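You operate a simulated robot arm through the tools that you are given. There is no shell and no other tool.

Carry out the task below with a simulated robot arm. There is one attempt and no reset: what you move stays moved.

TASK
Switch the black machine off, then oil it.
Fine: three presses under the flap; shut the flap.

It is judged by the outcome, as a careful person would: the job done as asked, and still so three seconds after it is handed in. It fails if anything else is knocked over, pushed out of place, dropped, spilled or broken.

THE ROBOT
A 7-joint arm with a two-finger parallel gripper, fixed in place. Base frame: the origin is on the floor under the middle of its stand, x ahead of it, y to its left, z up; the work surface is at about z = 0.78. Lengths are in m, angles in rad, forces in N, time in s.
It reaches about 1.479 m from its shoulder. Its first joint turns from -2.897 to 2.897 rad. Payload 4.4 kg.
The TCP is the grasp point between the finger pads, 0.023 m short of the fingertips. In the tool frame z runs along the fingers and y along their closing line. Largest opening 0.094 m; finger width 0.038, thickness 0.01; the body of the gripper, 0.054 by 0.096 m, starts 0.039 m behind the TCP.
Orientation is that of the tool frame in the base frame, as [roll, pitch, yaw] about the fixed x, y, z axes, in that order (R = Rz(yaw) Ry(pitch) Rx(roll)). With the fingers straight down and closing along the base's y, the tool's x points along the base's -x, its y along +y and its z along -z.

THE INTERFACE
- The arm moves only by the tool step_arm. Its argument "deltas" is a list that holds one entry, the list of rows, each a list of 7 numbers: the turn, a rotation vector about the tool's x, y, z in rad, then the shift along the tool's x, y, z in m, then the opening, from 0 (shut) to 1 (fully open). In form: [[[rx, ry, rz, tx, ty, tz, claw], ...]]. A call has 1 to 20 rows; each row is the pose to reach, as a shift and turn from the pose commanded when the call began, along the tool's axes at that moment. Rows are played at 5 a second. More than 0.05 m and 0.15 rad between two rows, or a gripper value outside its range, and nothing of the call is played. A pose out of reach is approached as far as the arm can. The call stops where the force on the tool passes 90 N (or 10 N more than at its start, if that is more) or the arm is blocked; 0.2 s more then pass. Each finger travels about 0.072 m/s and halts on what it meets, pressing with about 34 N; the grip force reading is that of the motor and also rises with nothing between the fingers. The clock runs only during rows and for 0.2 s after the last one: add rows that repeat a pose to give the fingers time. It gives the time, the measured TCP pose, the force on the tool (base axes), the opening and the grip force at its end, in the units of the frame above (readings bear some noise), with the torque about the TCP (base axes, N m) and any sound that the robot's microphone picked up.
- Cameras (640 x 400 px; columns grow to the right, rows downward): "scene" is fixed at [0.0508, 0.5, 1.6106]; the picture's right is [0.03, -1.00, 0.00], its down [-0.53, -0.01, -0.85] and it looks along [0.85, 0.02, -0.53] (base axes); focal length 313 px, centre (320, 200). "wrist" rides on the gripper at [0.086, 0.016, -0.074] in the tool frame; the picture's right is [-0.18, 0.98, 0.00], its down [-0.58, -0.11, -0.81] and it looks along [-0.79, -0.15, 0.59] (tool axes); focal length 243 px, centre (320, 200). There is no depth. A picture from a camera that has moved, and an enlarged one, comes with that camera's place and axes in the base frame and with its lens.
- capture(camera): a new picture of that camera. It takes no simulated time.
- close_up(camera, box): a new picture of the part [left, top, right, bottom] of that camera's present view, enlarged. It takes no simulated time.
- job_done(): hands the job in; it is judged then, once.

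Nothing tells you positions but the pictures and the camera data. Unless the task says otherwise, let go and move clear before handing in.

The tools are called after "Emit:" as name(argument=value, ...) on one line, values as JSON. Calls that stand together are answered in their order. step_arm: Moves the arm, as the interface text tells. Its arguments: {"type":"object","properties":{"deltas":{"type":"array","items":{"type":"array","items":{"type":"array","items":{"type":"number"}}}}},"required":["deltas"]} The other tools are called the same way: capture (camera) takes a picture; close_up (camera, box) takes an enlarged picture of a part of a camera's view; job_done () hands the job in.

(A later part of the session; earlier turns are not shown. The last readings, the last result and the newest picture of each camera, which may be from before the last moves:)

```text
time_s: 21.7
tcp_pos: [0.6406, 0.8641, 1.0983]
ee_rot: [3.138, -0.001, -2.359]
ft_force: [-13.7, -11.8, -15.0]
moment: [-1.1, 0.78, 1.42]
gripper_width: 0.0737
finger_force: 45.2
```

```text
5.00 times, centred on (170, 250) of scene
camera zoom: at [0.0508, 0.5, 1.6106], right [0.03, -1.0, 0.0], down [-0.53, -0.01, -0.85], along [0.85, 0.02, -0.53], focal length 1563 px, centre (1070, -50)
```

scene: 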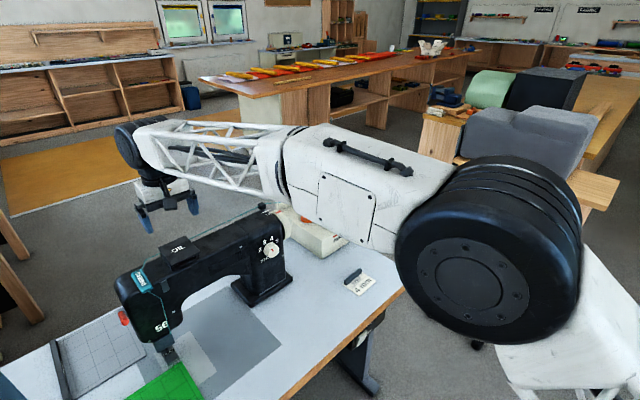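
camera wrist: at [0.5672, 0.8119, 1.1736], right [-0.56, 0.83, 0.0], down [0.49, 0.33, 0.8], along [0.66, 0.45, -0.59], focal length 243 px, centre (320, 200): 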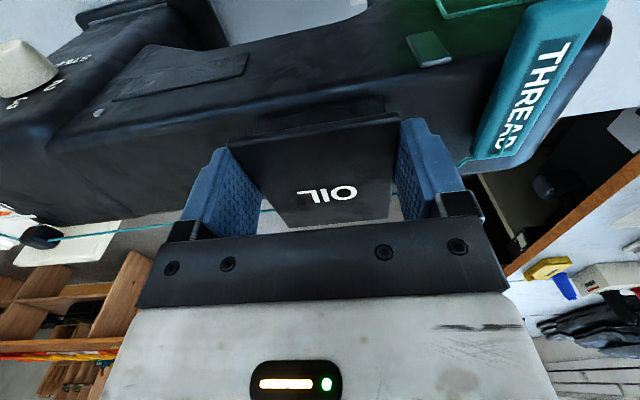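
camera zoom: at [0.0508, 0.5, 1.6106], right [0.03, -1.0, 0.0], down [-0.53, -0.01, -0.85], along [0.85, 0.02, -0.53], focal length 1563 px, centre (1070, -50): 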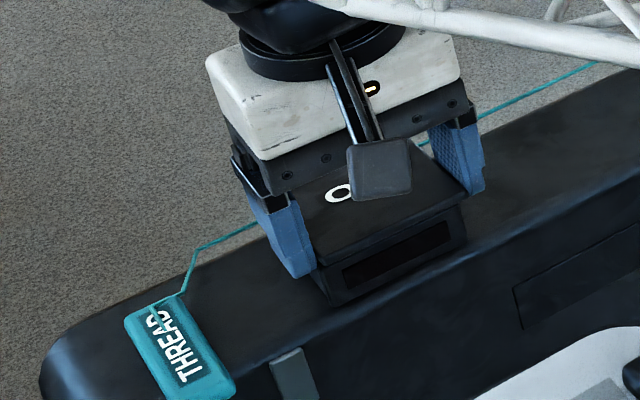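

The lid swings up on a rear hinge. I'll continue, rotating the gripper with the lid about that hinge (near the back edge at z≈1.07), with a slightly softer grip.

Emit:
step_arm(deltas=[[[0, 0.05, 0, -0.0016, 0, -0.0032, 0.74], [0, 0.1, 0, -0.0032, 0, -0.0064, 0.74], [0, 0.2, 0, -0.0069, 0, -0.0124, 0.74], [0, 0.3, 0, -0.0113, 0, -0.018, 0.74], [0, 0.4, 0, -0.0162, 0, -0.0232, 0.74]]])

Emit:
capture(camera="wrist")

Emit:
close_up(camera="scene", box=[110, 190, 230, 290])

```text
time_s: 22.9
tcp_pos: [0.6498, 0.8737, 1.1238]
ee_rot: [3.136, -0.399, -2.357]
ft_force: [-28.2, 8.3, 9.6]
moment: [-0.39, -0.2, -0.4]
gripper_width: 0.0733
finger_force: 45.0
```

```text
taken
camera wrist: at [0.6033, 0.8477, 1.2278], right [-0.57, 0.82, -0.07], down [0.68, 0.52, 0.52], along [0.46, 0.25, -0.85], focal length 243 px, centre (320, 200)
```

wrist: 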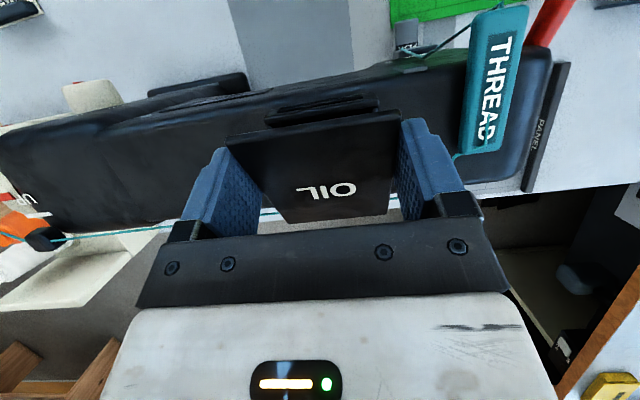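

```text
4.00 times, centred on (170, 240) of scene
camera zoom: at [0.0508, 0.5, 1.6106], right [0.03, -1.0, 0.0], down [-0.53, -0.01, -0.85], along [0.85, 0.02, -0.53], focal length 1250 px, centre (920, 40)
```

zoom: 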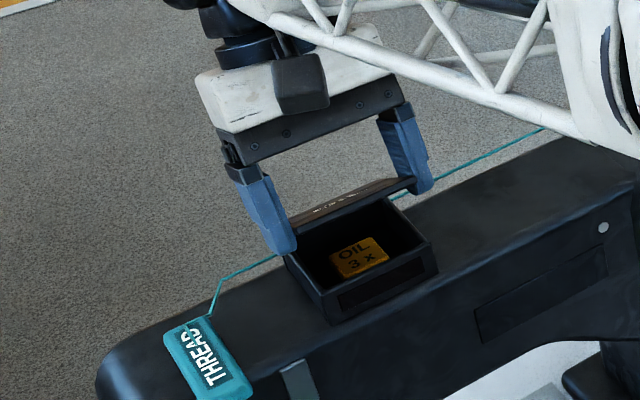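

Inside is an orange plunger marked "OIL 3 x". I'll keep swinging the lid open further the same way.

Emit:
step_arm(deltas=[[[0, 0.1, 0, -0.0032, 0, -0.0063, 0.74], [0, 0.2, 0, -0.0069, 0, -0.0125, 0.74], [0, 0.3, 0, -0.0112, 0, -0.018, 0.74], [0, 0.4, 0, -0.0162, 0, -0.0231, 0.74]]])

Emit:
capture(camera="wrist")

Emit:
close_up(camera="scene", box=[110, 190, 230, 290])

```text
time_s: 23.9
tcp_pos: [0.6519, 0.8703, 1.1241]
ee_rot: [3.137, -0.603, -2.357]
ft_force: [-15.3, 21.9, -8.7]
moment: [-0.14, 0.08, -0.11]
gripper_width: 0.0811
finger_force: 12.8
out of reach, approached as far as the arm can: row 2, 3, 4
```

```text
taken
camera wrist: at [0.6203, 0.8597, 1.2366], right [-0.59, 0.8, -0.1], down [0.74, 0.58, 0.33], along [0.33, 0.12, -0.94], focal length 243 px, centre (320, 200)
```

wrist: 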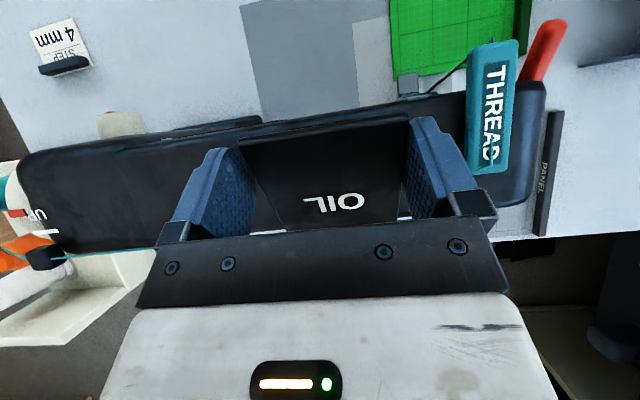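

```text
4.00 times, centred on (170, 240) of scene
camera zoom: at [0.0508, 0.5, 1.6106], right [0.03, -1.0, 0.0], down [-0.53, -0.01, -0.85], along [0.85, 0.02, -0.53], focal length 1250 px, centre (920, 40)
```

zoom: 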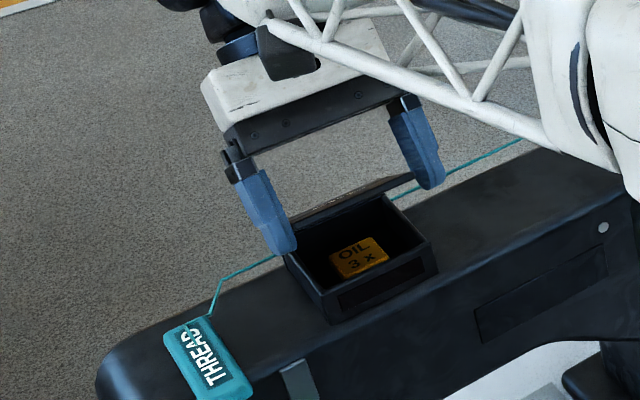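

The arm reached its tilt limit, so the grip became one-sided and slid ~4 mm; the lid is still held about 35° open. I'll check where the commanded pose is before straightening the gripper.

Emit:
step_arm(deltas=[[[0, 0, 0, 0, 0, 0, 0.74]]])

Emit:
close_up(camera="scene", box=[130, 210, 220, 270])

```text
time_s: 24.3
tcp_pos: [0.6503, 0.8702, 1.1257]
ee_rot: [3.136, -0.602, -2.355]
ft_force: [-13.8, 21.7, -7.3]
moment: [-0.17, 0.02, -0.31]
gripper_width: 0.0807
finger_force: 11.9
```

```text
6.67 times, centred on (175, 240) of scene
camera zoom: at [0.0508, 0.5, 1.6106], right [0.03, -1.0, 0.0], down [-0.53, -0.01, -0.85], along [0.85, 0.02, -0.53], focal length 2084 px, centre (1287, -67)
```

zoom: 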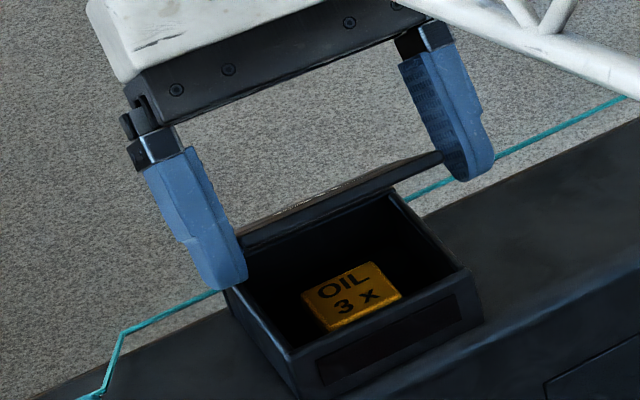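

The command is at the measured pose now. I'll straighten the gripper to vertical about the lid's gripped point, recentring 3.5 mm so both fingers bear again.

Emit:
step_arm(deltas=[[[0, 0, 0, 0, 0.002, 0, 0.74], [0, 0, 0, 0, 0.0035, 0, 0.74], [0, -0.12, 0, 0.0016, 0.0035, 0.0003, 0.74], [0, -0.24, 0, 0.0031, 0.0035, 0.0007, 0.74], [0, -0.36, 0, 0.0046, 0.0035, 0.0012, 0.74], [0, -0.48, 0, 0.006, 0.0035, 0.0017, 0.74], [0, -0.602, 0, 0.0074, 0.0035, 0.0023, 0.74]]])

Emit:
capture(camera="wrist")

Emit:
close_up(camera="scene", box=[120, 200, 220, 270])

```text
time_s: 25.9
tcp_pos: [0.6448, 0.8665, 1.1283]
ee_rot: [3.138, 0.002, -2.361]
ft_force: [8.0, -24.8, -15.4]
moment: [-1.27, 0.83, 0.79]
gripper_width: 0.0733
finger_force: 44.8
```

```text
taken
camera wrist: at [0.5712, 0.8162, 1.2047], right [-0.56, 0.83, 0.0], down [0.49, 0.33, 0.81], along [0.67, 0.45, -0.59], focal length 243 px, centre (320, 200)
```

wrist: 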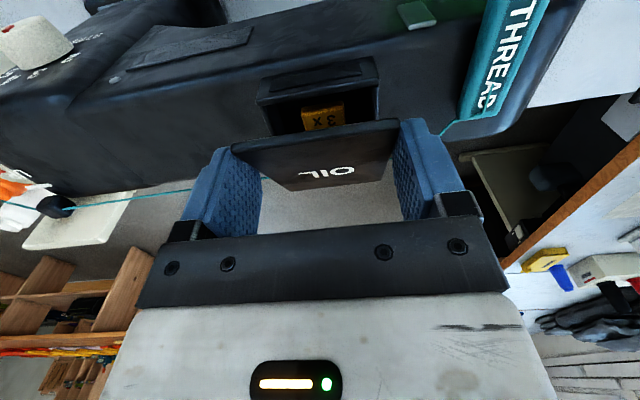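

```text
5.71 times, centred on (170, 235) of scene
camera zoom: at [0.0508, 0.5, 1.6106], right [0.03, -1.0, 0.0], down [-0.53, -0.01, -0.85], along [0.85, 0.02, -0.53], focal length 1786 px, centre (1177, 0)
```

zoom: 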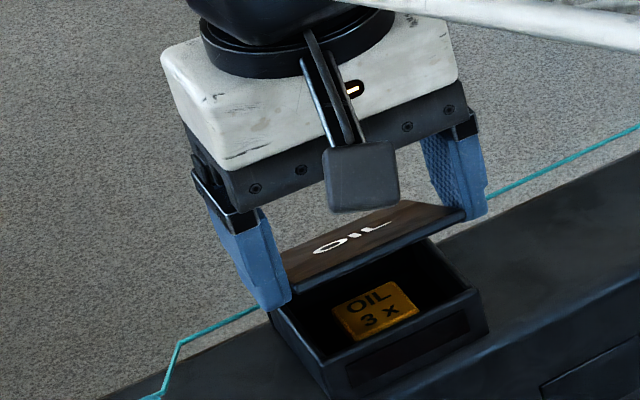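

Both fingers hold it again with the gripper vertical. I'll continue the arc with the gripper kept upright, letting the lid pivot between the pads.

Emit:
step_arm(deltas=[[[0, 0, 0, -0.0048, 0, -0.0058, 0.74], [0, 0, 0, -0.0102, 0, -0.0111, 0.74], [0, 0, 0, -0.0161, 0, -0.0159, 0.74], [0, 0, 0, -0.0224, 0, -0.02, 0.74], [0, 0, 0, -0.0291, 0, -0.0236, 0.74]]])

Emit:
capture(camera="wrist")

Emit:
close_up(camera="scene", box=[120, 200, 220, 270])

```text
time_s: 27.1
tcp_pos: [0.6643, 0.8905, 1.1533]
ee_rot: [3.137, 0.002, -2.36]
ft_force: [7.7, -14.0, 1.8]
moment: [-0.45, -0.13, 0.05]
gripper_width: 0.0768
finger_force: 7.8
```

```text
taken
camera wrist: at [0.5915, 0.8386, 1.2303], right [-0.56, 0.83, 0.0], down [0.49, 0.33, 0.81], along [0.67, 0.46, -0.59], focal length 243 px, centre (320, 200)
```

wrist: 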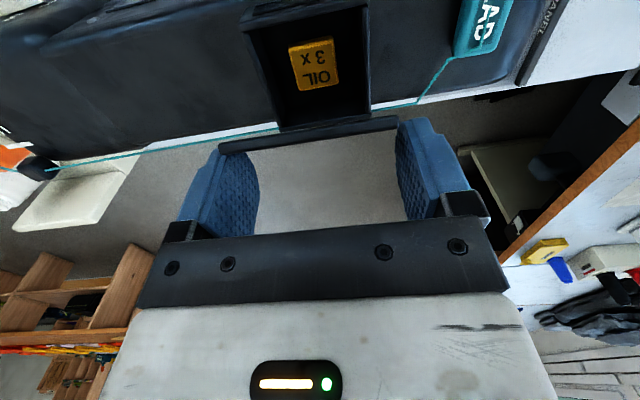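

```text
5.71 times, centred on (170, 235) of scene
camera zoom: at [0.0508, 0.5, 1.6106], right [0.03, -1.0, 0.0], down [-0.53, -0.01, -0.85], along [0.85, 0.02, -0.53], focal length 1786 px, centre (1177, 0)
```

zoom: 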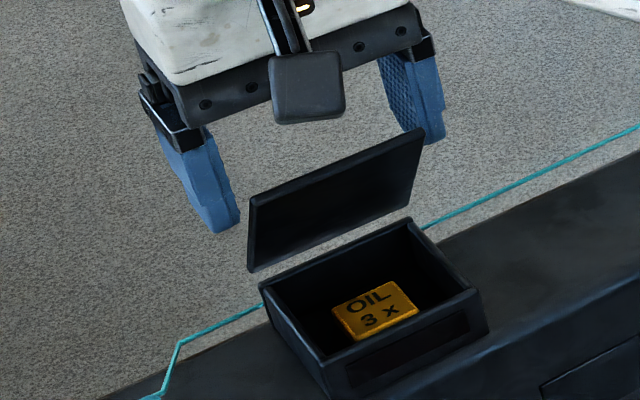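

The lid is now about 58° open, but the pads have slid to its very front edge. I'll move 10 mm forward-down to get more lid between the pads and recentre before going on.

Emit:
step_arm(deltas=[[[0, 0, 0, 0.005, 0, 0.0055, 0.74], [0, 0, 0, 0.01, 0, 0.011, 0.74], [0, 0, 0, 0.01, -0.0015, 0.011, 0.74], [0, 0, 0, 0.01, -0.0015, 0.011, 0.72]]])

Emit:
capture(camera="wrist")

Emit:
close_up(camera="scene", box=[120, 200, 220, 270])

```text
time_s: 28.1
tcp_pos: [0.6575, 0.8822, 1.1415]
ee_rot: [3.137, 0.0, -2.36]
ft_force: [7.8, -12.7, 2.7]
moment: [-0.4, -0.21, 0.0]
gripper_width: 0.0742
finger_force: 8.0
```

```text
taken
camera wrist: at [0.5849, 0.8302, 1.2173], right [-0.56, 0.83, 0.0], down [0.49, 0.33, 0.81], along [0.67, 0.46, -0.59], focal length 243 px, centre (320, 200)
```

wrist: 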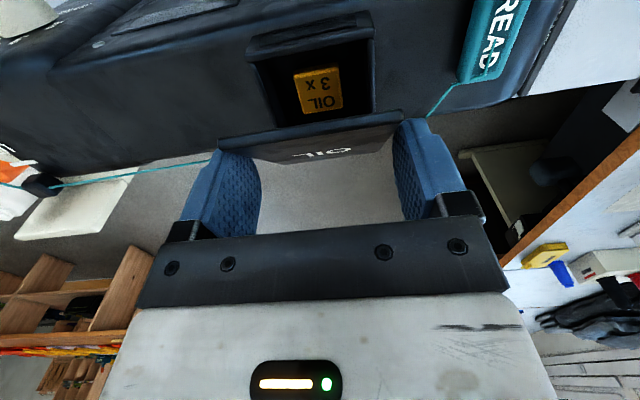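

```text
5.71 times, centred on (170, 235) of scene
camera zoom: at [0.0508, 0.5, 1.6106], right [0.03, -1.0, 0.0], down [-0.53, -0.01, -0.85], along [0.85, 0.02, -0.53], focal length 1786 px, centre (1177, 0)
```

zoom: 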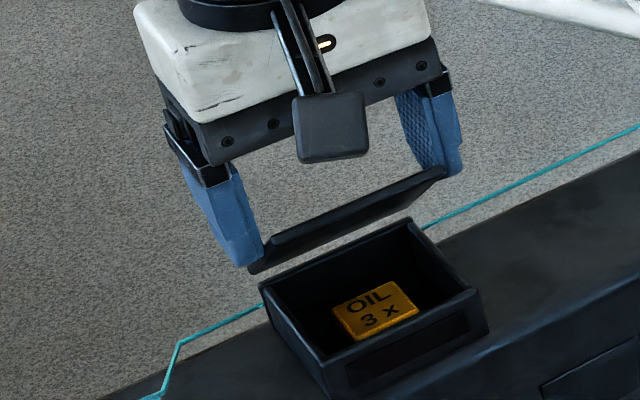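

The lid was dragged down to about 45° and the pads hold only its edge. I'll ease the fingers open slightly here to learn whether the lid stays put by itself.

Emit:
step_arm(deltas=[[[0, 0, 0, 0, 0, 0, 0.8], [0, 0, 0, 0, 0, 0, 0.9], [0, 0, 0, 0, 0, 0, 0.95]]])

Emit:
capture(camera="wrist")

Emit:
close_up(camera="scene", box=[120, 200, 220, 270])

```text
time_s: 28.9
tcp_pos: [0.6582, 0.8824, 1.1424]
ee_rot: [3.138, 0.001, -2.359]
ft_force: [0.7, -0.2, 1.0]
moment: [-0.02, -0.02, 0.02]
gripper_width: 0.0894
finger_force: 0.0
```

```text
taken
camera wrist: at [0.5847, 0.8305, 1.2174], right [-0.56, 0.83, 0.0], down [0.49, 0.33, 0.81], along [0.67, 0.46, -0.59], focal length 243 px, centre (320, 200)
```

wrist: 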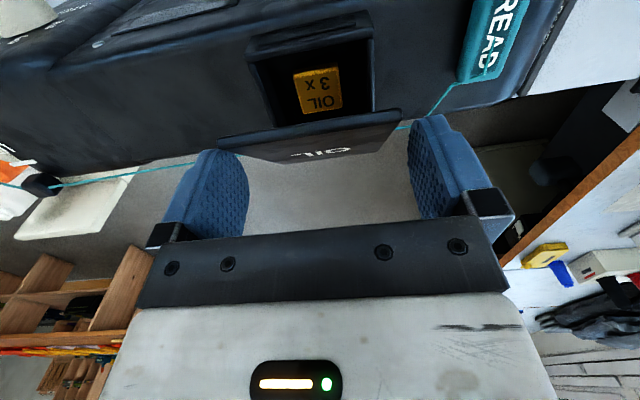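

```text
5.71 times, centred on (170, 235) of scene
camera zoom: at [0.0508, 0.5, 1.6106], right [0.03, -1.0, 0.0], down [-0.53, -0.01, -0.85], along [0.85, 0.02, -0.53], focal length 1786 px, centre (1177, 0)
```

zoom: 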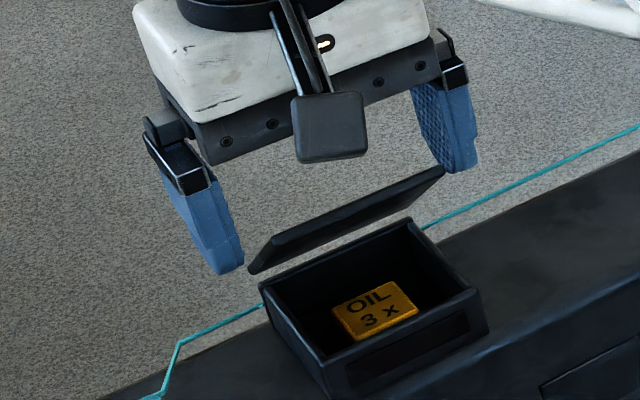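

The lid stays where it's left (stiff hinge). So I'll lift off, back away towards the operator side, close the fingers, and push the lid further open from underneath.

Emit:
step_arm(deltas=[[[0, 0, 0, 0, 0, -0.03, 0.95], [0, 0, 0, 0, 0, -0.06, 0.95], [0, 0, 0, 0.045, 0, -0.06, 0.95], [0, 0, 0, 0.09, 0, -0.06, 0.6], [0, 0, 0, 0.09, 0, -0.06, 0], [0, 0, 0, 0.09, 0, -0.06, 0], [0, 0, 0, 0.09, 0, -0.03, 0], [0, 0, 0, 0.09, 0, 0.0044, 0], [0, 0, 0, 0.09, 0, 0.0044, 0]]])

Emit:
capture(camera="wrist")

Emit:
close_up(camera="scene", box=[110, 190, 230, 280])

```text
time_s: 30.9
tcp_pos: [0.5913, 0.8228, 1.1373]
ee_rot: [3.138, 0.001, -2.36]
ft_force: [0.2, 0.7, 0.4]
moment: [-0.02, -0.01, 0.01]
gripper_width: 0.0
finger_force: 34.0
```

```text
taken
camera wrist: at [0.5196, 0.7712, 1.213], right [-0.56, 0.83, 0.0], down [0.49, 0.33, 0.81], along [0.67, 0.46, -0.59], focal length 243 px, centre (320, 200)
```

wrist: 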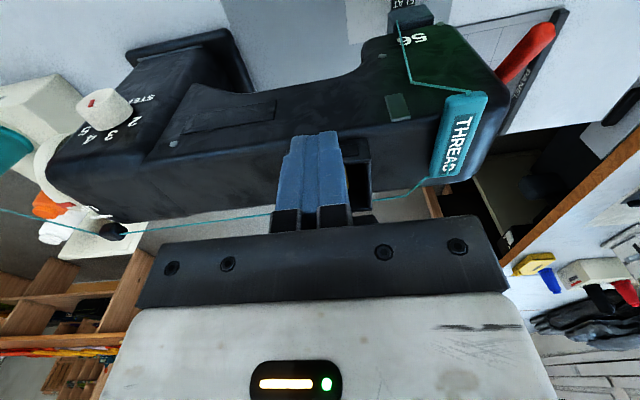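

```text
4.44 times, centred on (170, 235) of scene
camera zoom: at [0.0508, 0.5, 1.6106], right [0.03, -1.0, 0.0], down [-0.53, -0.01, -0.85], along [0.85, 0.02, -0.53], focal length 1389 px, centre (987, 44)
```

zoom: 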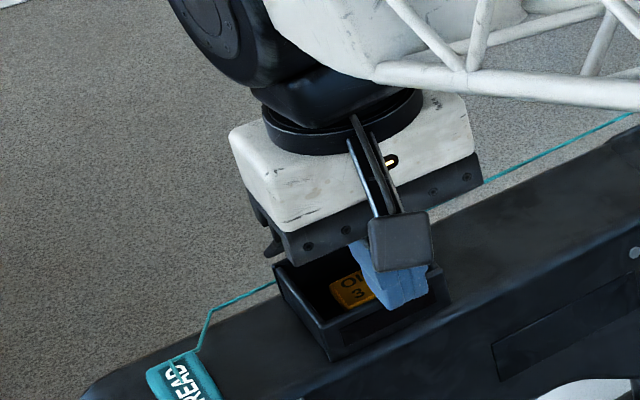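

The fingers are closed in front of the half-open lid. I'll push steadily toward the back to swing it up.

Emit:
step_arm(deltas=[[[0, 0, 0, -0.015, 0, 0, 0], [0, 0, 0, -0.03, 0, 0, 0], [0, 0, 0, -0.04, 0, 0, 0], [0, 0, 0, -0.05, 0, 0, 0], [0, 0, 0, -0.06, 0, 0, 0], [0, 0, 0, -0.07, 0, 0, 0], [0, 0, 0, -0.08, 0, 0, 0]]])

Emit:
capture(camera="wrist")

Emit:
close_up(camera="scene", box=[110, 190, 230, 280])

```text
time_s: 32.5
tcp_pos: [0.6511, 0.8735, 1.1382]
ee_rot: [3.137, 0.001, -2.36]
ft_force: [-0.2, -0.4, 0.4]
moment: [0.01, -0.03, 0.01]
gripper_width: 0.0002
finger_force: 34.3
```

```text
taken
camera wrist: at [0.5778, 0.8219, 1.2125], right [-0.56, 0.83, 0.0], down [0.49, 0.33, 0.81], along [0.67, 0.46, -0.59], focal length 243 px, centre (320, 200)
```

wrist: 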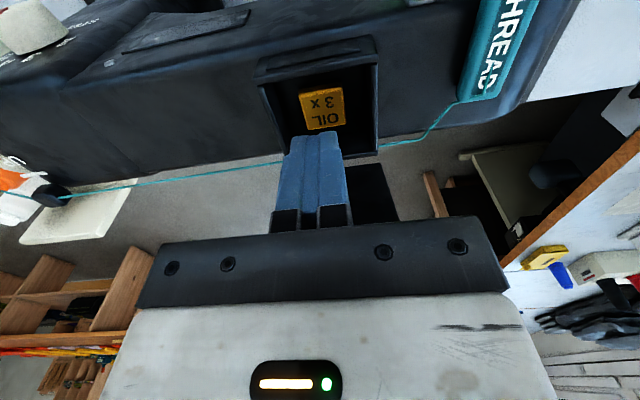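

```text
4.44 times, centred on (170, 235) of scene
camera zoom: at [0.0508, 0.5, 1.6106], right [0.03, -1.0, 0.0], down [-0.53, -0.01, -0.85], along [0.85, 0.02, -0.53], focal length 1389 px, centre (987, 44)
```

zoom: 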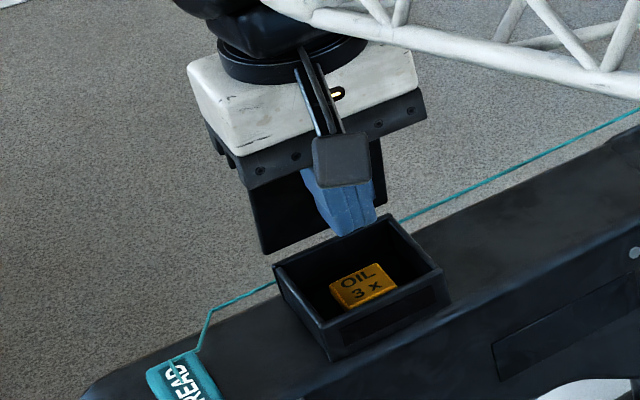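

The lid moves easily and is at roughly 75°. I'll push on past vertical.

Emit:
step_arm(deltas=[[[0, 0, 0, -0.008, 0, 0, 0], [0, 0, 0, -0.016, 0, 0, 0], [0, 0, 0, -0.024, 0, 0, 0], [0, 0, 0, -0.03, 0, 0, 0], [0, 0, 0, -0.036, 0, 0, 0], [0, 0, 0, -0.041, 0, 0, 0]]])

Emit:
capture(camera="wrist")

Emit:
close_up(camera="scene", box=[110, 190, 230, 280])

```text
time_s: 33.9
tcp_pos: [0.6801, 0.9022, 1.1365]
ee_rot: [3.137, -0.002, -2.359]
ft_force: [-9.7, -11.2, -2.3]
moment: [-0.25, 0.25, 0.0]
gripper_width: 0.0
finger_force: 34.1
```

```text
taken
camera wrist: at [0.6066, 0.8519, 1.2123], right [-0.56, 0.83, 0.0], down [0.49, 0.33, 0.81], along [0.66, 0.45, -0.59], focal length 243 px, centre (320, 200)
```

wrist: 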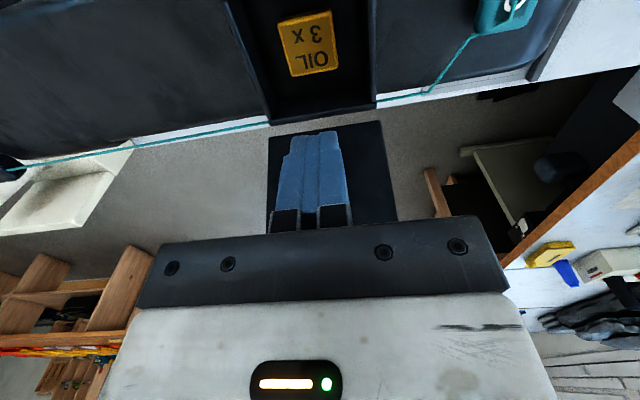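

```text
4.44 times, centred on (170, 235) of scene
camera zoom: at [0.0508, 0.5, 1.6106], right [0.03, -1.0, 0.0], down [-0.53, -0.01, -0.85], along [0.85, 0.02, -0.53], focal length 1389 px, centre (987, 44)
```

zoom: 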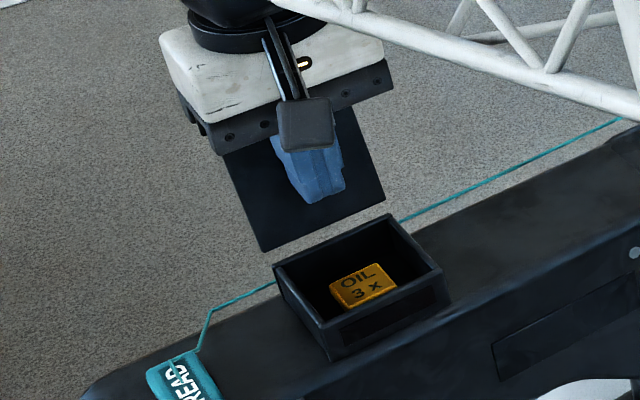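

The lid is past vertical (~100°) and I feel ~15 N, probably near its stop. I'll back off and see that it stays, and look into the box.

Emit:
step_arm(deltas=[[[0, 0, 0, 0.015, 0, 0, 0], [0, 0, 0, 0.03, 0, -0.01, 0], [0, 0, 0, 0.05, 0, -0.03, 0], [0, 0, 0, 0.08, 0, -0.05, 0]]])

Emit:
capture(camera="wrist")

Emit:
close_up(camera="scene", box=[130, 190, 220, 260])

```text
time_s: 34.9
tcp_pos: [0.6219, 0.8462, 1.1827]
ee_rot: [3.138, -0.001, -2.36]
ft_force: [0.2, 1.4, -0.9]
moment: [0.0, 0.02, 0.0]
gripper_width: 0.0
finger_force: 33.9
```

```text
taken
camera wrist: at [0.5496, 0.795, 1.2597], right [-0.56, 0.83, 0.0], down [0.49, 0.33, 0.81], along [0.66, 0.45, -0.59], focal length 243 px, centre (320, 200)
```

wrist: 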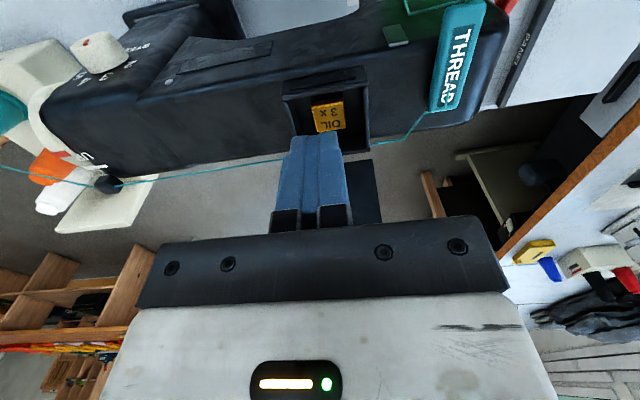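

```text
5.71 times, centred on (175, 225) of scene
camera zoom: at [0.0508, 0.5, 1.6106], right [0.03, -1.0, 0.0], down [-0.53, -0.01, -0.85], along [0.85, 0.02, -0.53], focal length 1786 px, centre (1149, 57)
```

zoom: 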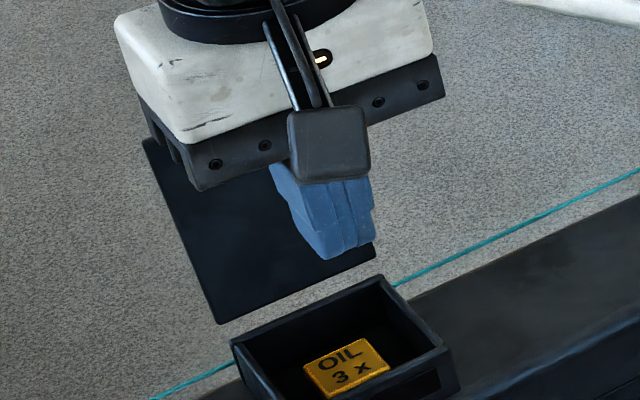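

The lid stays open. The orange plunger's top is near (0.660, 0.881, 1.056), in the middle of the box; I'll bring the closed fingertips to just above it.

Emit:
step_arm(deltas=[[[0, 0, 0, -0.024, -0.001, 0.015, 0], [0, 0, 0, -0.048, -0.001, 0.03, 0], [0, 0, 0, -0.048, -0.001, 0.06, 0], [0, 0, 0, -0.048, -0.001, 0.08, 0], [0, 0, 0, -0.048, -0.001, 0.092, 0]]])

Emit:
capture(camera="wrist")

Emit:
close_up(camera="scene", box=[130, 210, 220, 270])

```text
time_s: 36.1
tcp_pos: [0.6577, 0.8787, 1.0962]
ee_rot: [3.138, 0.0, -2.361]
ft_force: [0.8, -0.7, -0.3]
moment: [-0.03, 0.01, 0.05]
gripper_width: 0.0001
finger_force: 33.8
```

```text
taken
camera wrist: at [0.5843, 0.8276, 1.1715], right [-0.56, 0.83, 0.0], down [0.49, 0.33, 0.81], along [0.67, 0.46, -0.59], focal length 243 px, centre (320, 200)
```

wrist: 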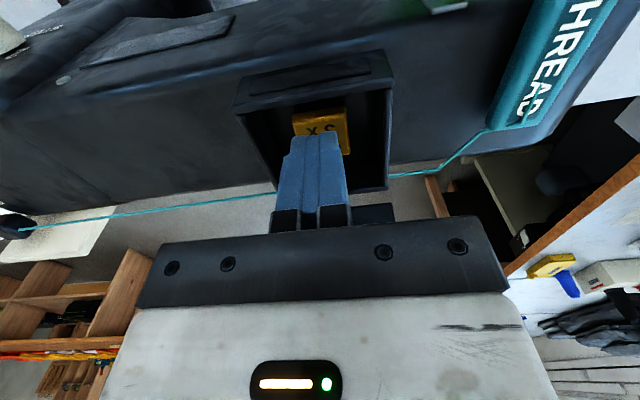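

```text
6.67 times, centred on (175, 240) of scene
camera zoom: at [0.0508, 0.5, 1.6106], right [0.03, -1.0, 0.0], down [-0.53, -0.01, -0.85], along [0.85, 0.02, -0.53], focal length 2084 px, centre (1287, -67)
```

zoom: 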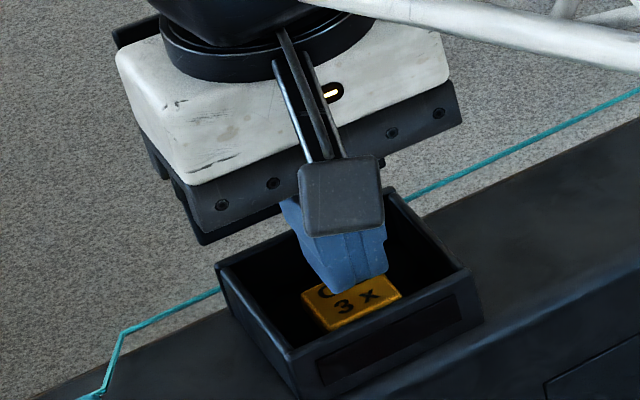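

The fingertips are lined up over the plunger about 17 mm up. I'll press down slowly and watch the force.

Emit:
step_arm(deltas=[[[0, 0, 0, 0, 0, 0.006, 0], [0, 0, 0, 0, 0, 0.011, 0], [0, 0, 0, 0, 0, 0.013, 0], [0, 0, 0, 0, 0, 0.015, 0], [0, 0, 0, 0, 0, 0.016, 0]]])

Emit:
capture(camera="wrist")

Emit:
close_up(camera="scene", box=[130, 210, 220, 270])

```text
time_s: 37.3
tcp_pos: [0.6552, 0.8799, 1.0795]
ee_rot: [3.139, 0.0, -2.36]
ft_force: [1.6, -0.7, 3.5]
moment: [-0.04, -0.03, 0.01]
gripper_width: 0.0
finger_force: 34.5
heard: click
```

```text
taken
camera wrist: at [0.5837, 0.8286, 1.1553], right [-0.56, 0.83, 0.0], down [0.49, 0.33, 0.81], along [0.67, 0.46, -0.59], focal length 243 px, centre (320, 200)
```

wrist: 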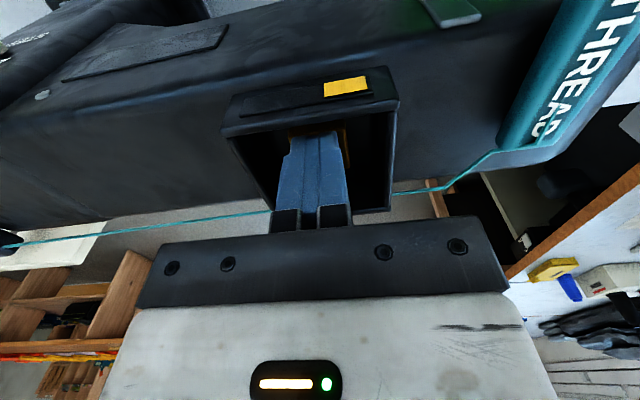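

```text
6.67 times, centred on (175, 240) of scene
camera zoom: at [0.0508, 0.5, 1.6106], right [0.03, -1.0, 0.0], down [-0.53, -0.01, -0.85], along [0.85, 0.02, -0.53], focal length 2084 px, centre (1287, -67)
```

zoom: 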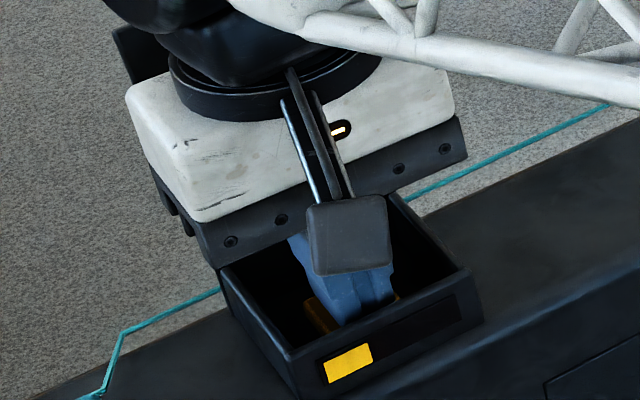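

A click was heard and the front window now shows one yellow segment of three – one press counted. I'll release upward and check.

Emit:
step_arm(deltas=[[[0, 0, 0, 0, 0, -0.004, 0], [0, 0, 0, 0, 0, -0.01, 0], [0, 0, 0, 0, 0, -0.016, 0], [0, 0, 0, 0, 0, -0.016, 0]]])

Emit:
close_up(camera="scene", box=[130, 210, 220, 270])

```text
time_s: 38.3
tcp_pos: [0.6574, 0.8808, 1.0951]
ee_rot: [3.139, -0.001, -2.358]
ft_force: [-0.2, 0.1, 0.2]
moment: [0.02, 0.01, 0.02]
gripper_width: 0.0
finger_force: 34.3
```

```text
6.67 times, centred on (175, 240) of scene
camera zoom: at [0.0508, 0.5, 1.6106], right [0.03, -1.0, 0.0], down [-0.53, -0.01, -0.85], along [0.85, 0.02, -0.53], focal length 2084 px, centre (1287, -67)
```

zoom: 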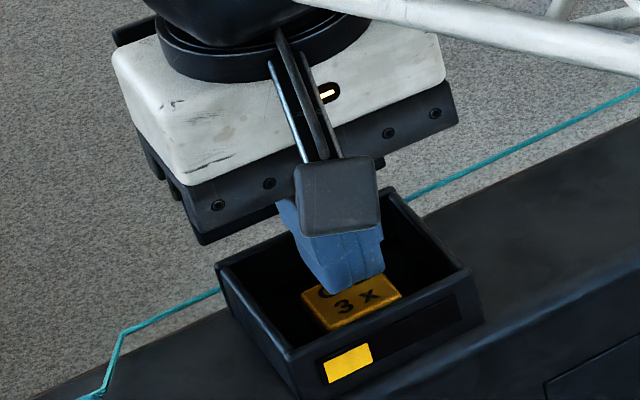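

The plunger has sprung back and the counter shows one. Second press, the same stroke, then release.

Emit:
step_arm(deltas=[[[0, 0, 0, 0, 0, 0.006, 0], [0, 0, 0, 0, 0, 0.011, 0], [0, 0, 0, 0, 0, 0.013, 0], [0, 0, 0, 0, 0, 0.015, 0], [0, 0, 0, 0, 0, 0.016, 0]]])

Emit:
close_up(camera="scene", box=[130, 210, 220, 270])

```text
time_s: 39.5
tcp_pos: [0.6591, 0.8808, 1.0792]
ee_rot: [3.138, 0.002, -2.359]
ft_force: [0.1, 1.7, 3.1]
moment: [-0.02, -0.04, 0.02]
gripper_width: 0.0
finger_force: 33.8
heard: click
```

```text
6.67 times, centred on (175, 240) of scene
camera zoom: at [0.0508, 0.5, 1.6106], right [0.03, -1.0, 0.0], down [-0.53, -0.01, -0.85], along [0.85, 0.02, -0.53], focal length 2084 px, centre (1287, -67)
```

zoom: 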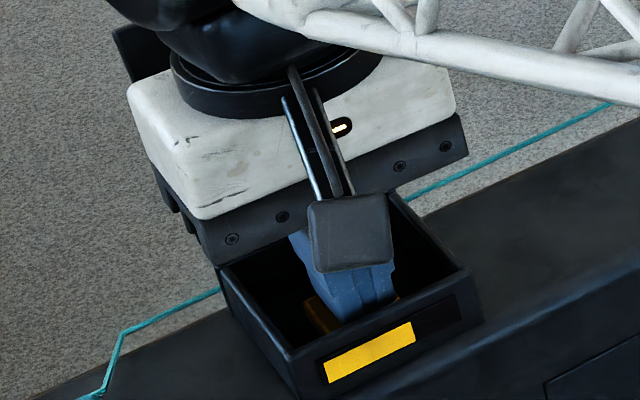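

Second click, two segments. I'll release fully again before the third press.

Emit:
step_arm(deltas=[[[0, 0, 0, 0, 0, -0.004, 0], [0, 0, 0, 0, 0, -0.01, 0], [0, 0, 0, 0, 0, -0.016, 0], [0, 0, 0, 0, 0, -0.016, 0]]])

Emit:
close_up(camera="scene", box=[130, 210, 220, 270])

```text
time_s: 40.5
tcp_pos: [0.6588, 0.8813, 1.0961]
ee_rot: [3.138, 0.001, -2.36]
ft_force: [-0.4, -0.6, 0.2]
moment: [0.02, 0.0, 0.02]
gripper_width: 0.0
finger_force: 34.5
```

```text
6.67 times, centred on (175, 240) of scene
camera zoom: at [0.0508, 0.5, 1.6106], right [0.03, -1.0, 0.0], down [-0.53, -0.01, -0.85], along [0.85, 0.02, -0.53], focal length 2084 px, centre (1287, -67)
```

zoom: 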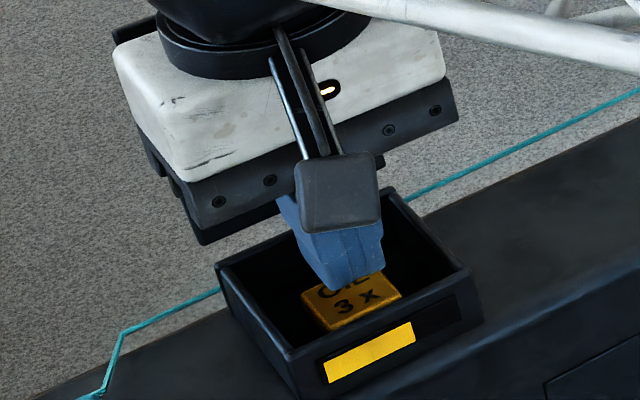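

Two counted and the plunger is up again. Third and last press.

Emit:
step_arm(deltas=[[[0, 0, 0, 0, 0, 0.006, 0], [0, 0, 0, 0, 0, 0.011, 0], [0, 0, 0, 0, 0, 0.013, 0], [0, 0, 0, 0, 0, 0.015, 0], [0, 0, 0, 0, 0, 0.016, 0]]])

Emit:
close_up(camera="scene", box=[130, 210, 220, 270])

```text
time_s: 41.7
tcp_pos: [0.6564, 0.8794, 1.0799]
ee_rot: [3.139, 0.002, -2.359]
ft_force: [1.1, -0.2, 3.4]
moment: [-0.07, -0.02, -0.03]
gripper_width: 0.0001
finger_force: 33.9
heard: click
```

```text
6.67 times, centred on (175, 240) of scene
camera zoom: at [0.0508, 0.5, 1.6106], right [0.03, -1.0, 0.0], down [-0.53, -0.01, -0.85], along [0.85, 0.02, -0.53], focal length 2084 px, centre (1287, -67)
```

zoom: 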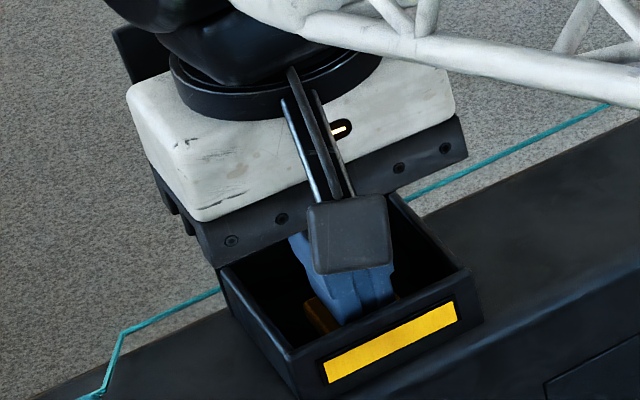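

Third click and the counter is full. I'll rise straight out of the box and look at the open lid before going round behind it to close it.

Emit:
step_arm(deltas=[[[0, 0, 0, 0, 0, -0.02, 0], [0, 0, 0, 0, 0, -0.06, 0], [0, 0, 0, 0, 0, -0.1, 0], [0, 0, 0, 0, 0, -0.135, 0], [0, 0, 0, 0, 0, -0.135, 0]]])

Emit:
capture(camera="wrist")

Emit:
close_up(camera="scene", box=[120, 180, 240, 270])

```text
time_s: 42.9
tcp_pos: [0.6557, 0.8776, 1.2136]
ee_rot: [3.139, 0.002, -2.359]
ft_force: [0.1, -0.7, -0.3]
moment: [-0.03, 0.0, 0.0]
gripper_width: 0.0
finger_force: 33.6
```

```text
taken
camera wrist: at [0.5835, 0.8266, 1.2904], right [-0.56, 0.83, 0.0], down [0.49, 0.33, 0.81], along [0.67, 0.46, -0.59], focal length 243 px, centre (320, 200)
```

wrist: 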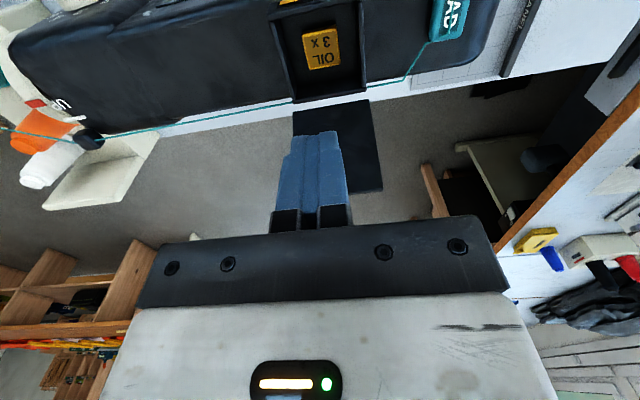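

```text
4.44 times, centred on (180, 225) of scene
camera zoom: at [0.0508, 0.5, 1.6106], right [0.03, -1.0, 0.0], down [-0.53, -0.01, -0.85], along [0.85, 0.02, -0.53], focal length 1389 px, centre (942, 89)
```

zoom: 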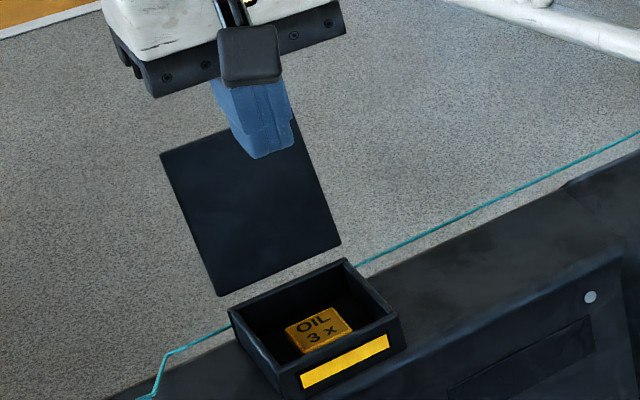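

The lid stands at about 108° with its free edge near 77 mm behind the box centre at z≈1.164. I'll pass above it and tilt slightly so the fingertips end up behind it.

Emit:
step_arm(deltas=[[[0, -0.06, 0, -0.03, 0, -0.004, 0], [0, -0.12, 0, -0.06, 0, -0.008, 0], [0, -0.18, 0, -0.09, 0, -0.008, 0], [0, -0.25, 0, -0.125, 0, -0.008, 0]]])

Emit:
capture(camera="wrist")

Emit:
close_up(camera="scene", box=[120, 180, 240, 270])

```text
time_s: 43.9
tcp_pos: [0.7463, 0.9673, 1.2242]
ee_rot: [3.138, 0.251, -2.361]
ft_force: [0.2, 0.0, 0.6]
moment: [0.0, 0.01, 0.01]
gripper_width: 0.0
finger_force: 34.0
```

```text
taken
camera wrist: at [0.662, 0.9057, 1.2761], right [-0.57, 0.82, 0.05], down [0.34, 0.18, 0.93], along [0.75, 0.54, -0.38], focal length 243 px, centre (320, 200)
```

wrist: 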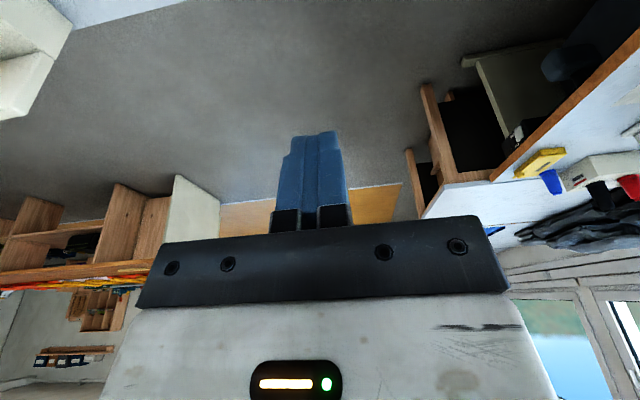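

```text
4.44 times, centred on (180, 225) of scene
camera zoom: at [0.0508, 0.5, 1.6106], right [0.03, -1.0, 0.0], down [-0.53, -0.01, -0.85], along [0.85, 0.02, -0.53], focal length 1389 px, centre (942, 89)
```

zoom: 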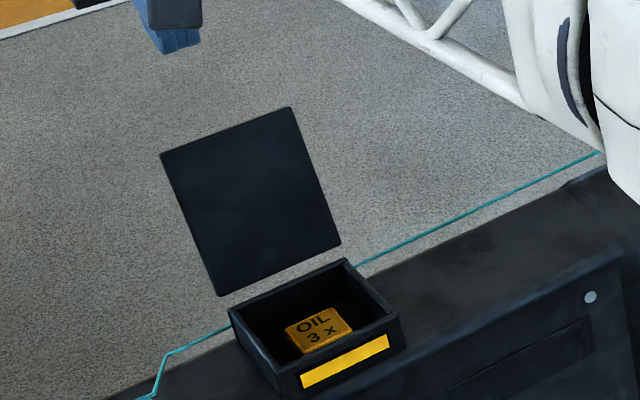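

I'm now beyond the lid with clearance. I'll lower behind it, then draw back toward the operator to bring it up past vertical.

Emit:
step_arm(deltas=[[[0, 0, 0, 0.0087, 0, 0.0339, 0], [0, 0, 0, 0.0171, 0, 0.0668, 0], [0, 0, 0, 0.0365, 0, 0.0618, 0], [0, 0, 0, 0.0462, 0, 0.0594, 0], [0, 0, 0, 0.0559, 0, 0.0569, 0], [0, 0, 0, 0.0655, 0, 0.0544, 0], [0, 0, 0, 0.0752, 0, 0.0519, 0]]])

Emit:
capture(camera="wrist")

Emit:
close_up(camera="scene", box=[120, 180, 240, 270])

```text
time_s: 45.5
tcp_pos: [0.7049, 0.9263, 1.1528]
ee_rot: [3.139, 0.252, -2.359]
ft_force: [-0.5, 0.7, 0.3]
moment: [0.03, -0.03, -0.01]
gripper_width: 0.0
finger_force: 34.2
```

```text
taken
camera wrist: at [0.6197, 0.8639, 1.2053], right [-0.57, 0.82, 0.05], down [0.34, 0.18, 0.92], along [0.75, 0.54, -0.38], focal length 243 px, centre (320, 200)
```

wrist: 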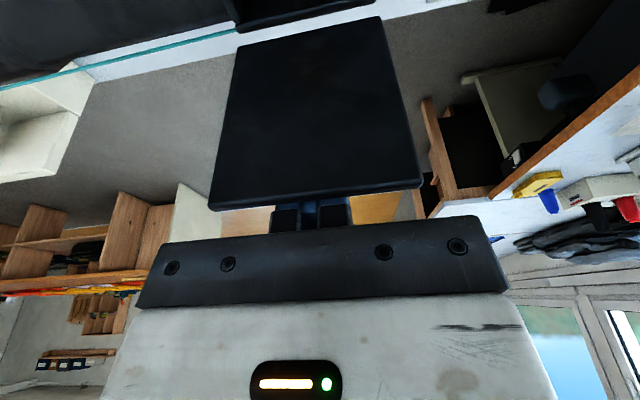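

```text
4.44 times, centred on (180, 225) of scene
camera zoom: at [0.0508, 0.5, 1.6106], right [0.03, -1.0, 0.0], down [-0.53, -0.01, -0.85], along [0.85, 0.02, -0.53], focal length 1389 px, centre (942, 89)
```

zoom: 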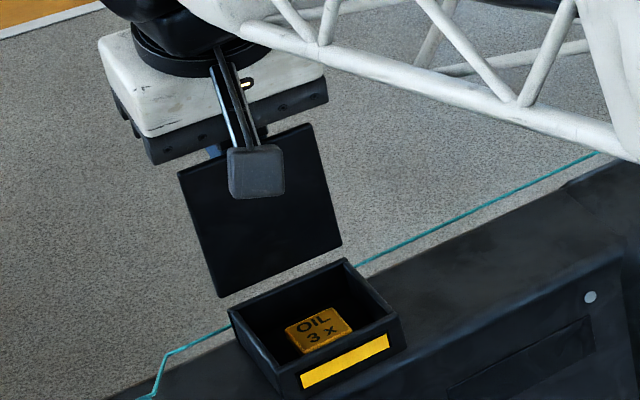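

The lid has begun to swing back up with the fingers behind it. Continuing to pull it over to about 50°.

Emit:
step_arm(deltas=[[[0, 0, 0, 0.0097, 0, -0.0025, 0], [0, 0, 0, 0.0194, 0, -0.005, 0], [0, 0, 0, 0.0291, 0, -0.0075, 0], [0, 0, 0, 0.0387, 0, -0.0099, 0], [0, 0, 0, 0.0484, 0, -0.0124, 0], [0, 0, 0, 0.0581, 0, -0.0149, 0]]])

Emit:
capture(camera="wrist")

Emit:
close_up(camera="scene", box=[120, 180, 240, 270])

```text
time_s: 46.9
tcp_pos: [0.6605, 0.8834, 1.153]
ee_rot: [3.138, 0.251, -2.36]
ft_force: [0.2, 0.2, 0.0]
moment: [0.01, 0.01, -0.04]
gripper_width: 0.0002
finger_force: 33.8
```

```text
taken
camera wrist: at [0.576, 0.8209, 1.2059], right [-0.57, 0.82, 0.05], down [0.34, 0.18, 0.92], along [0.75, 0.54, -0.38], focal length 243 px, centre (320, 200)
```

wrist: 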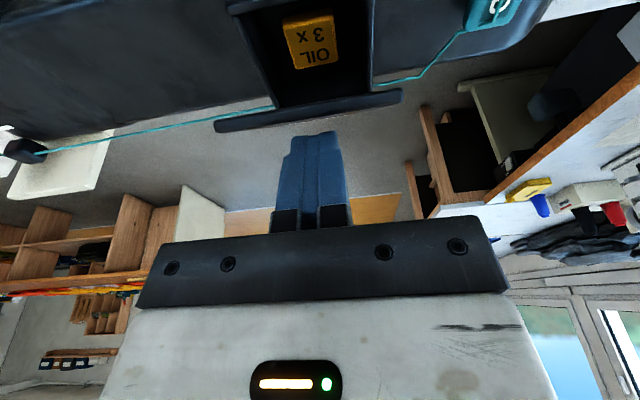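

```text
4.44 times, centred on (180, 225) of scene
camera zoom: at [0.0508, 0.5, 1.6106], right [0.03, -1.0, 0.0], down [-0.53, -0.01, -0.85], along [0.85, 0.02, -0.53], focal length 1389 px, centre (942, 89)
```

zoom: 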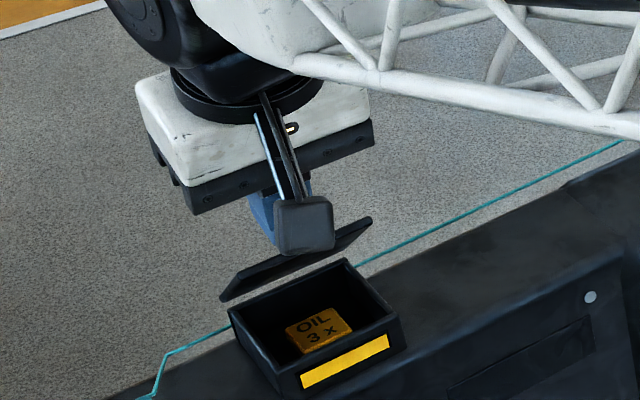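

The lid is now about 45° and leaning shut. I'll press it down with the fingertips on its top, stopping just short of closed to look.

Emit:
step_arm(deltas=[[[0, 0, 0, 0.0069, 0, 0.0106, 0], [0, 0, 0, 0.0137, 0, 0.0212, 0], [0, 0, 0, 0.02, 0, 0.0299, 0], [0, 0, 0, 0.0246, 0, 0.037, 0], [0, 0, 0, 0.0256, 0, 0.0409, 0]]])

Emit:
capture(camera="wrist")

Emit:
close_up(camera="scene", box=[120, 200, 220, 270])

```text
time_s: 48.1
tcp_pos: [0.6501, 0.8737, 1.1074]
ee_rot: [3.136, 0.252, -2.359]
ft_force: [-0.4, 0.8, 0.1]
moment: [0.03, 0.0, -0.02]
gripper_width: 0.0
finger_force: 34.1
```

```text
taken
camera wrist: at [0.5663, 0.8114, 1.1603], right [-0.57, 0.82, 0.05], down [0.34, 0.18, 0.93], along [0.75, 0.54, -0.38], focal length 243 px, centre (320, 200)
```

wrist: 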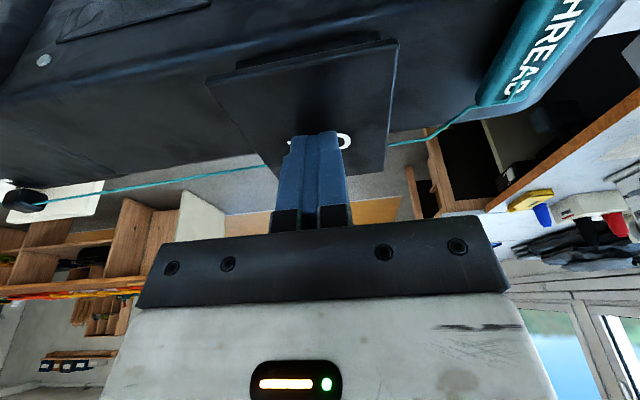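

```text
5.71 times, centred on (170, 235) of scene
camera zoom: at [0.0508, 0.5, 1.6106], right [0.03, -1.0, 0.0], down [-0.53, -0.01, -0.85], along [0.85, 0.02, -0.53], focal length 1786 px, centre (1177, 0)
```

zoom: 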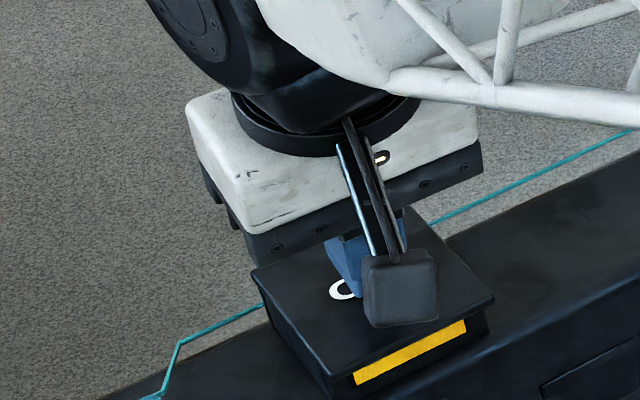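

The lid is nearly shut. I'll press the last few millimetres gently, watching the force.

Emit:
step_arm(deltas=[[[0, 0, 0, 0.0005, 0, 0.0019, 0], [0, 0, 0, 0.001, 0, 0.0039, 0], [0, 0, 0, 0.0012, 0, 0.0048, 0], [0, 0, 0, 0.0014, 0, 0.0056, 0]]])

Emit:
close_up(camera="scene", box=[120, 200, 220, 270])

Emit:
close_up(camera="wrist", box=[190, 10, 420, 160])

```text
time_s: 49.1
tcp_pos: [0.6503, 0.8748, 1.1072]
ee_rot: [3.136, 0.255, -2.362]
ft_force: [7.7, -3.8, 48.8]
moment: [-0.56, 0.26, 0.23]
gripper_width: 0.0
finger_force: 33.9
```

```text
5.71 times, centred on (170, 235) of scene
camera zoom: at [0.0508, 0.5, 1.6106], right [0.03, -1.0, 0.0], down [-0.53, -0.01, -0.85], along [0.85, 0.02, -0.53], focal length 1786 px, centre (1177, 0)
```

zoom: 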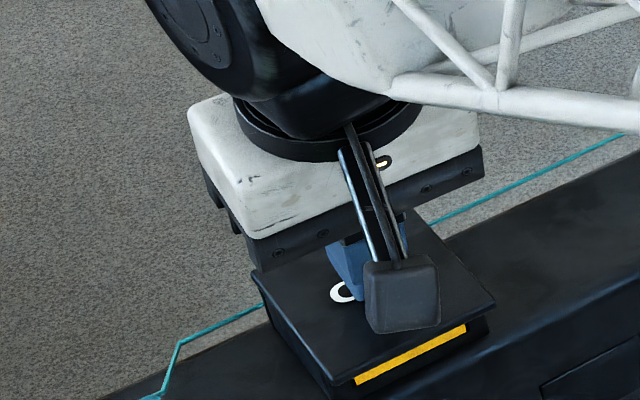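

```text
2.67 times, centred on (305, 85) of wrist
camera zoom: at [0.5662, 0.8113, 1.1577], right [-0.57, 0.82, 0.05], down [0.33, 0.17, 0.93], along [0.75, 0.54, -0.37], focal length 647 px, centre (360, 507)
```

zoom: 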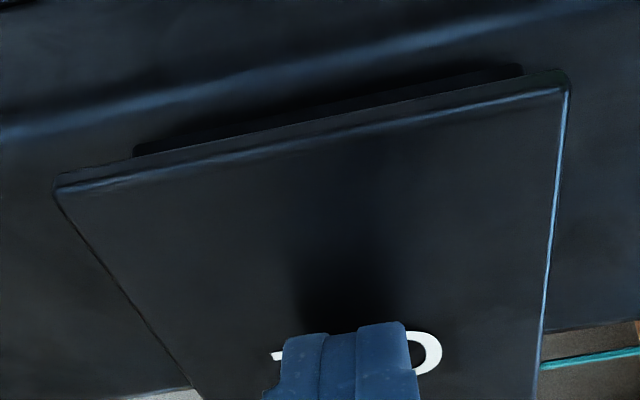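

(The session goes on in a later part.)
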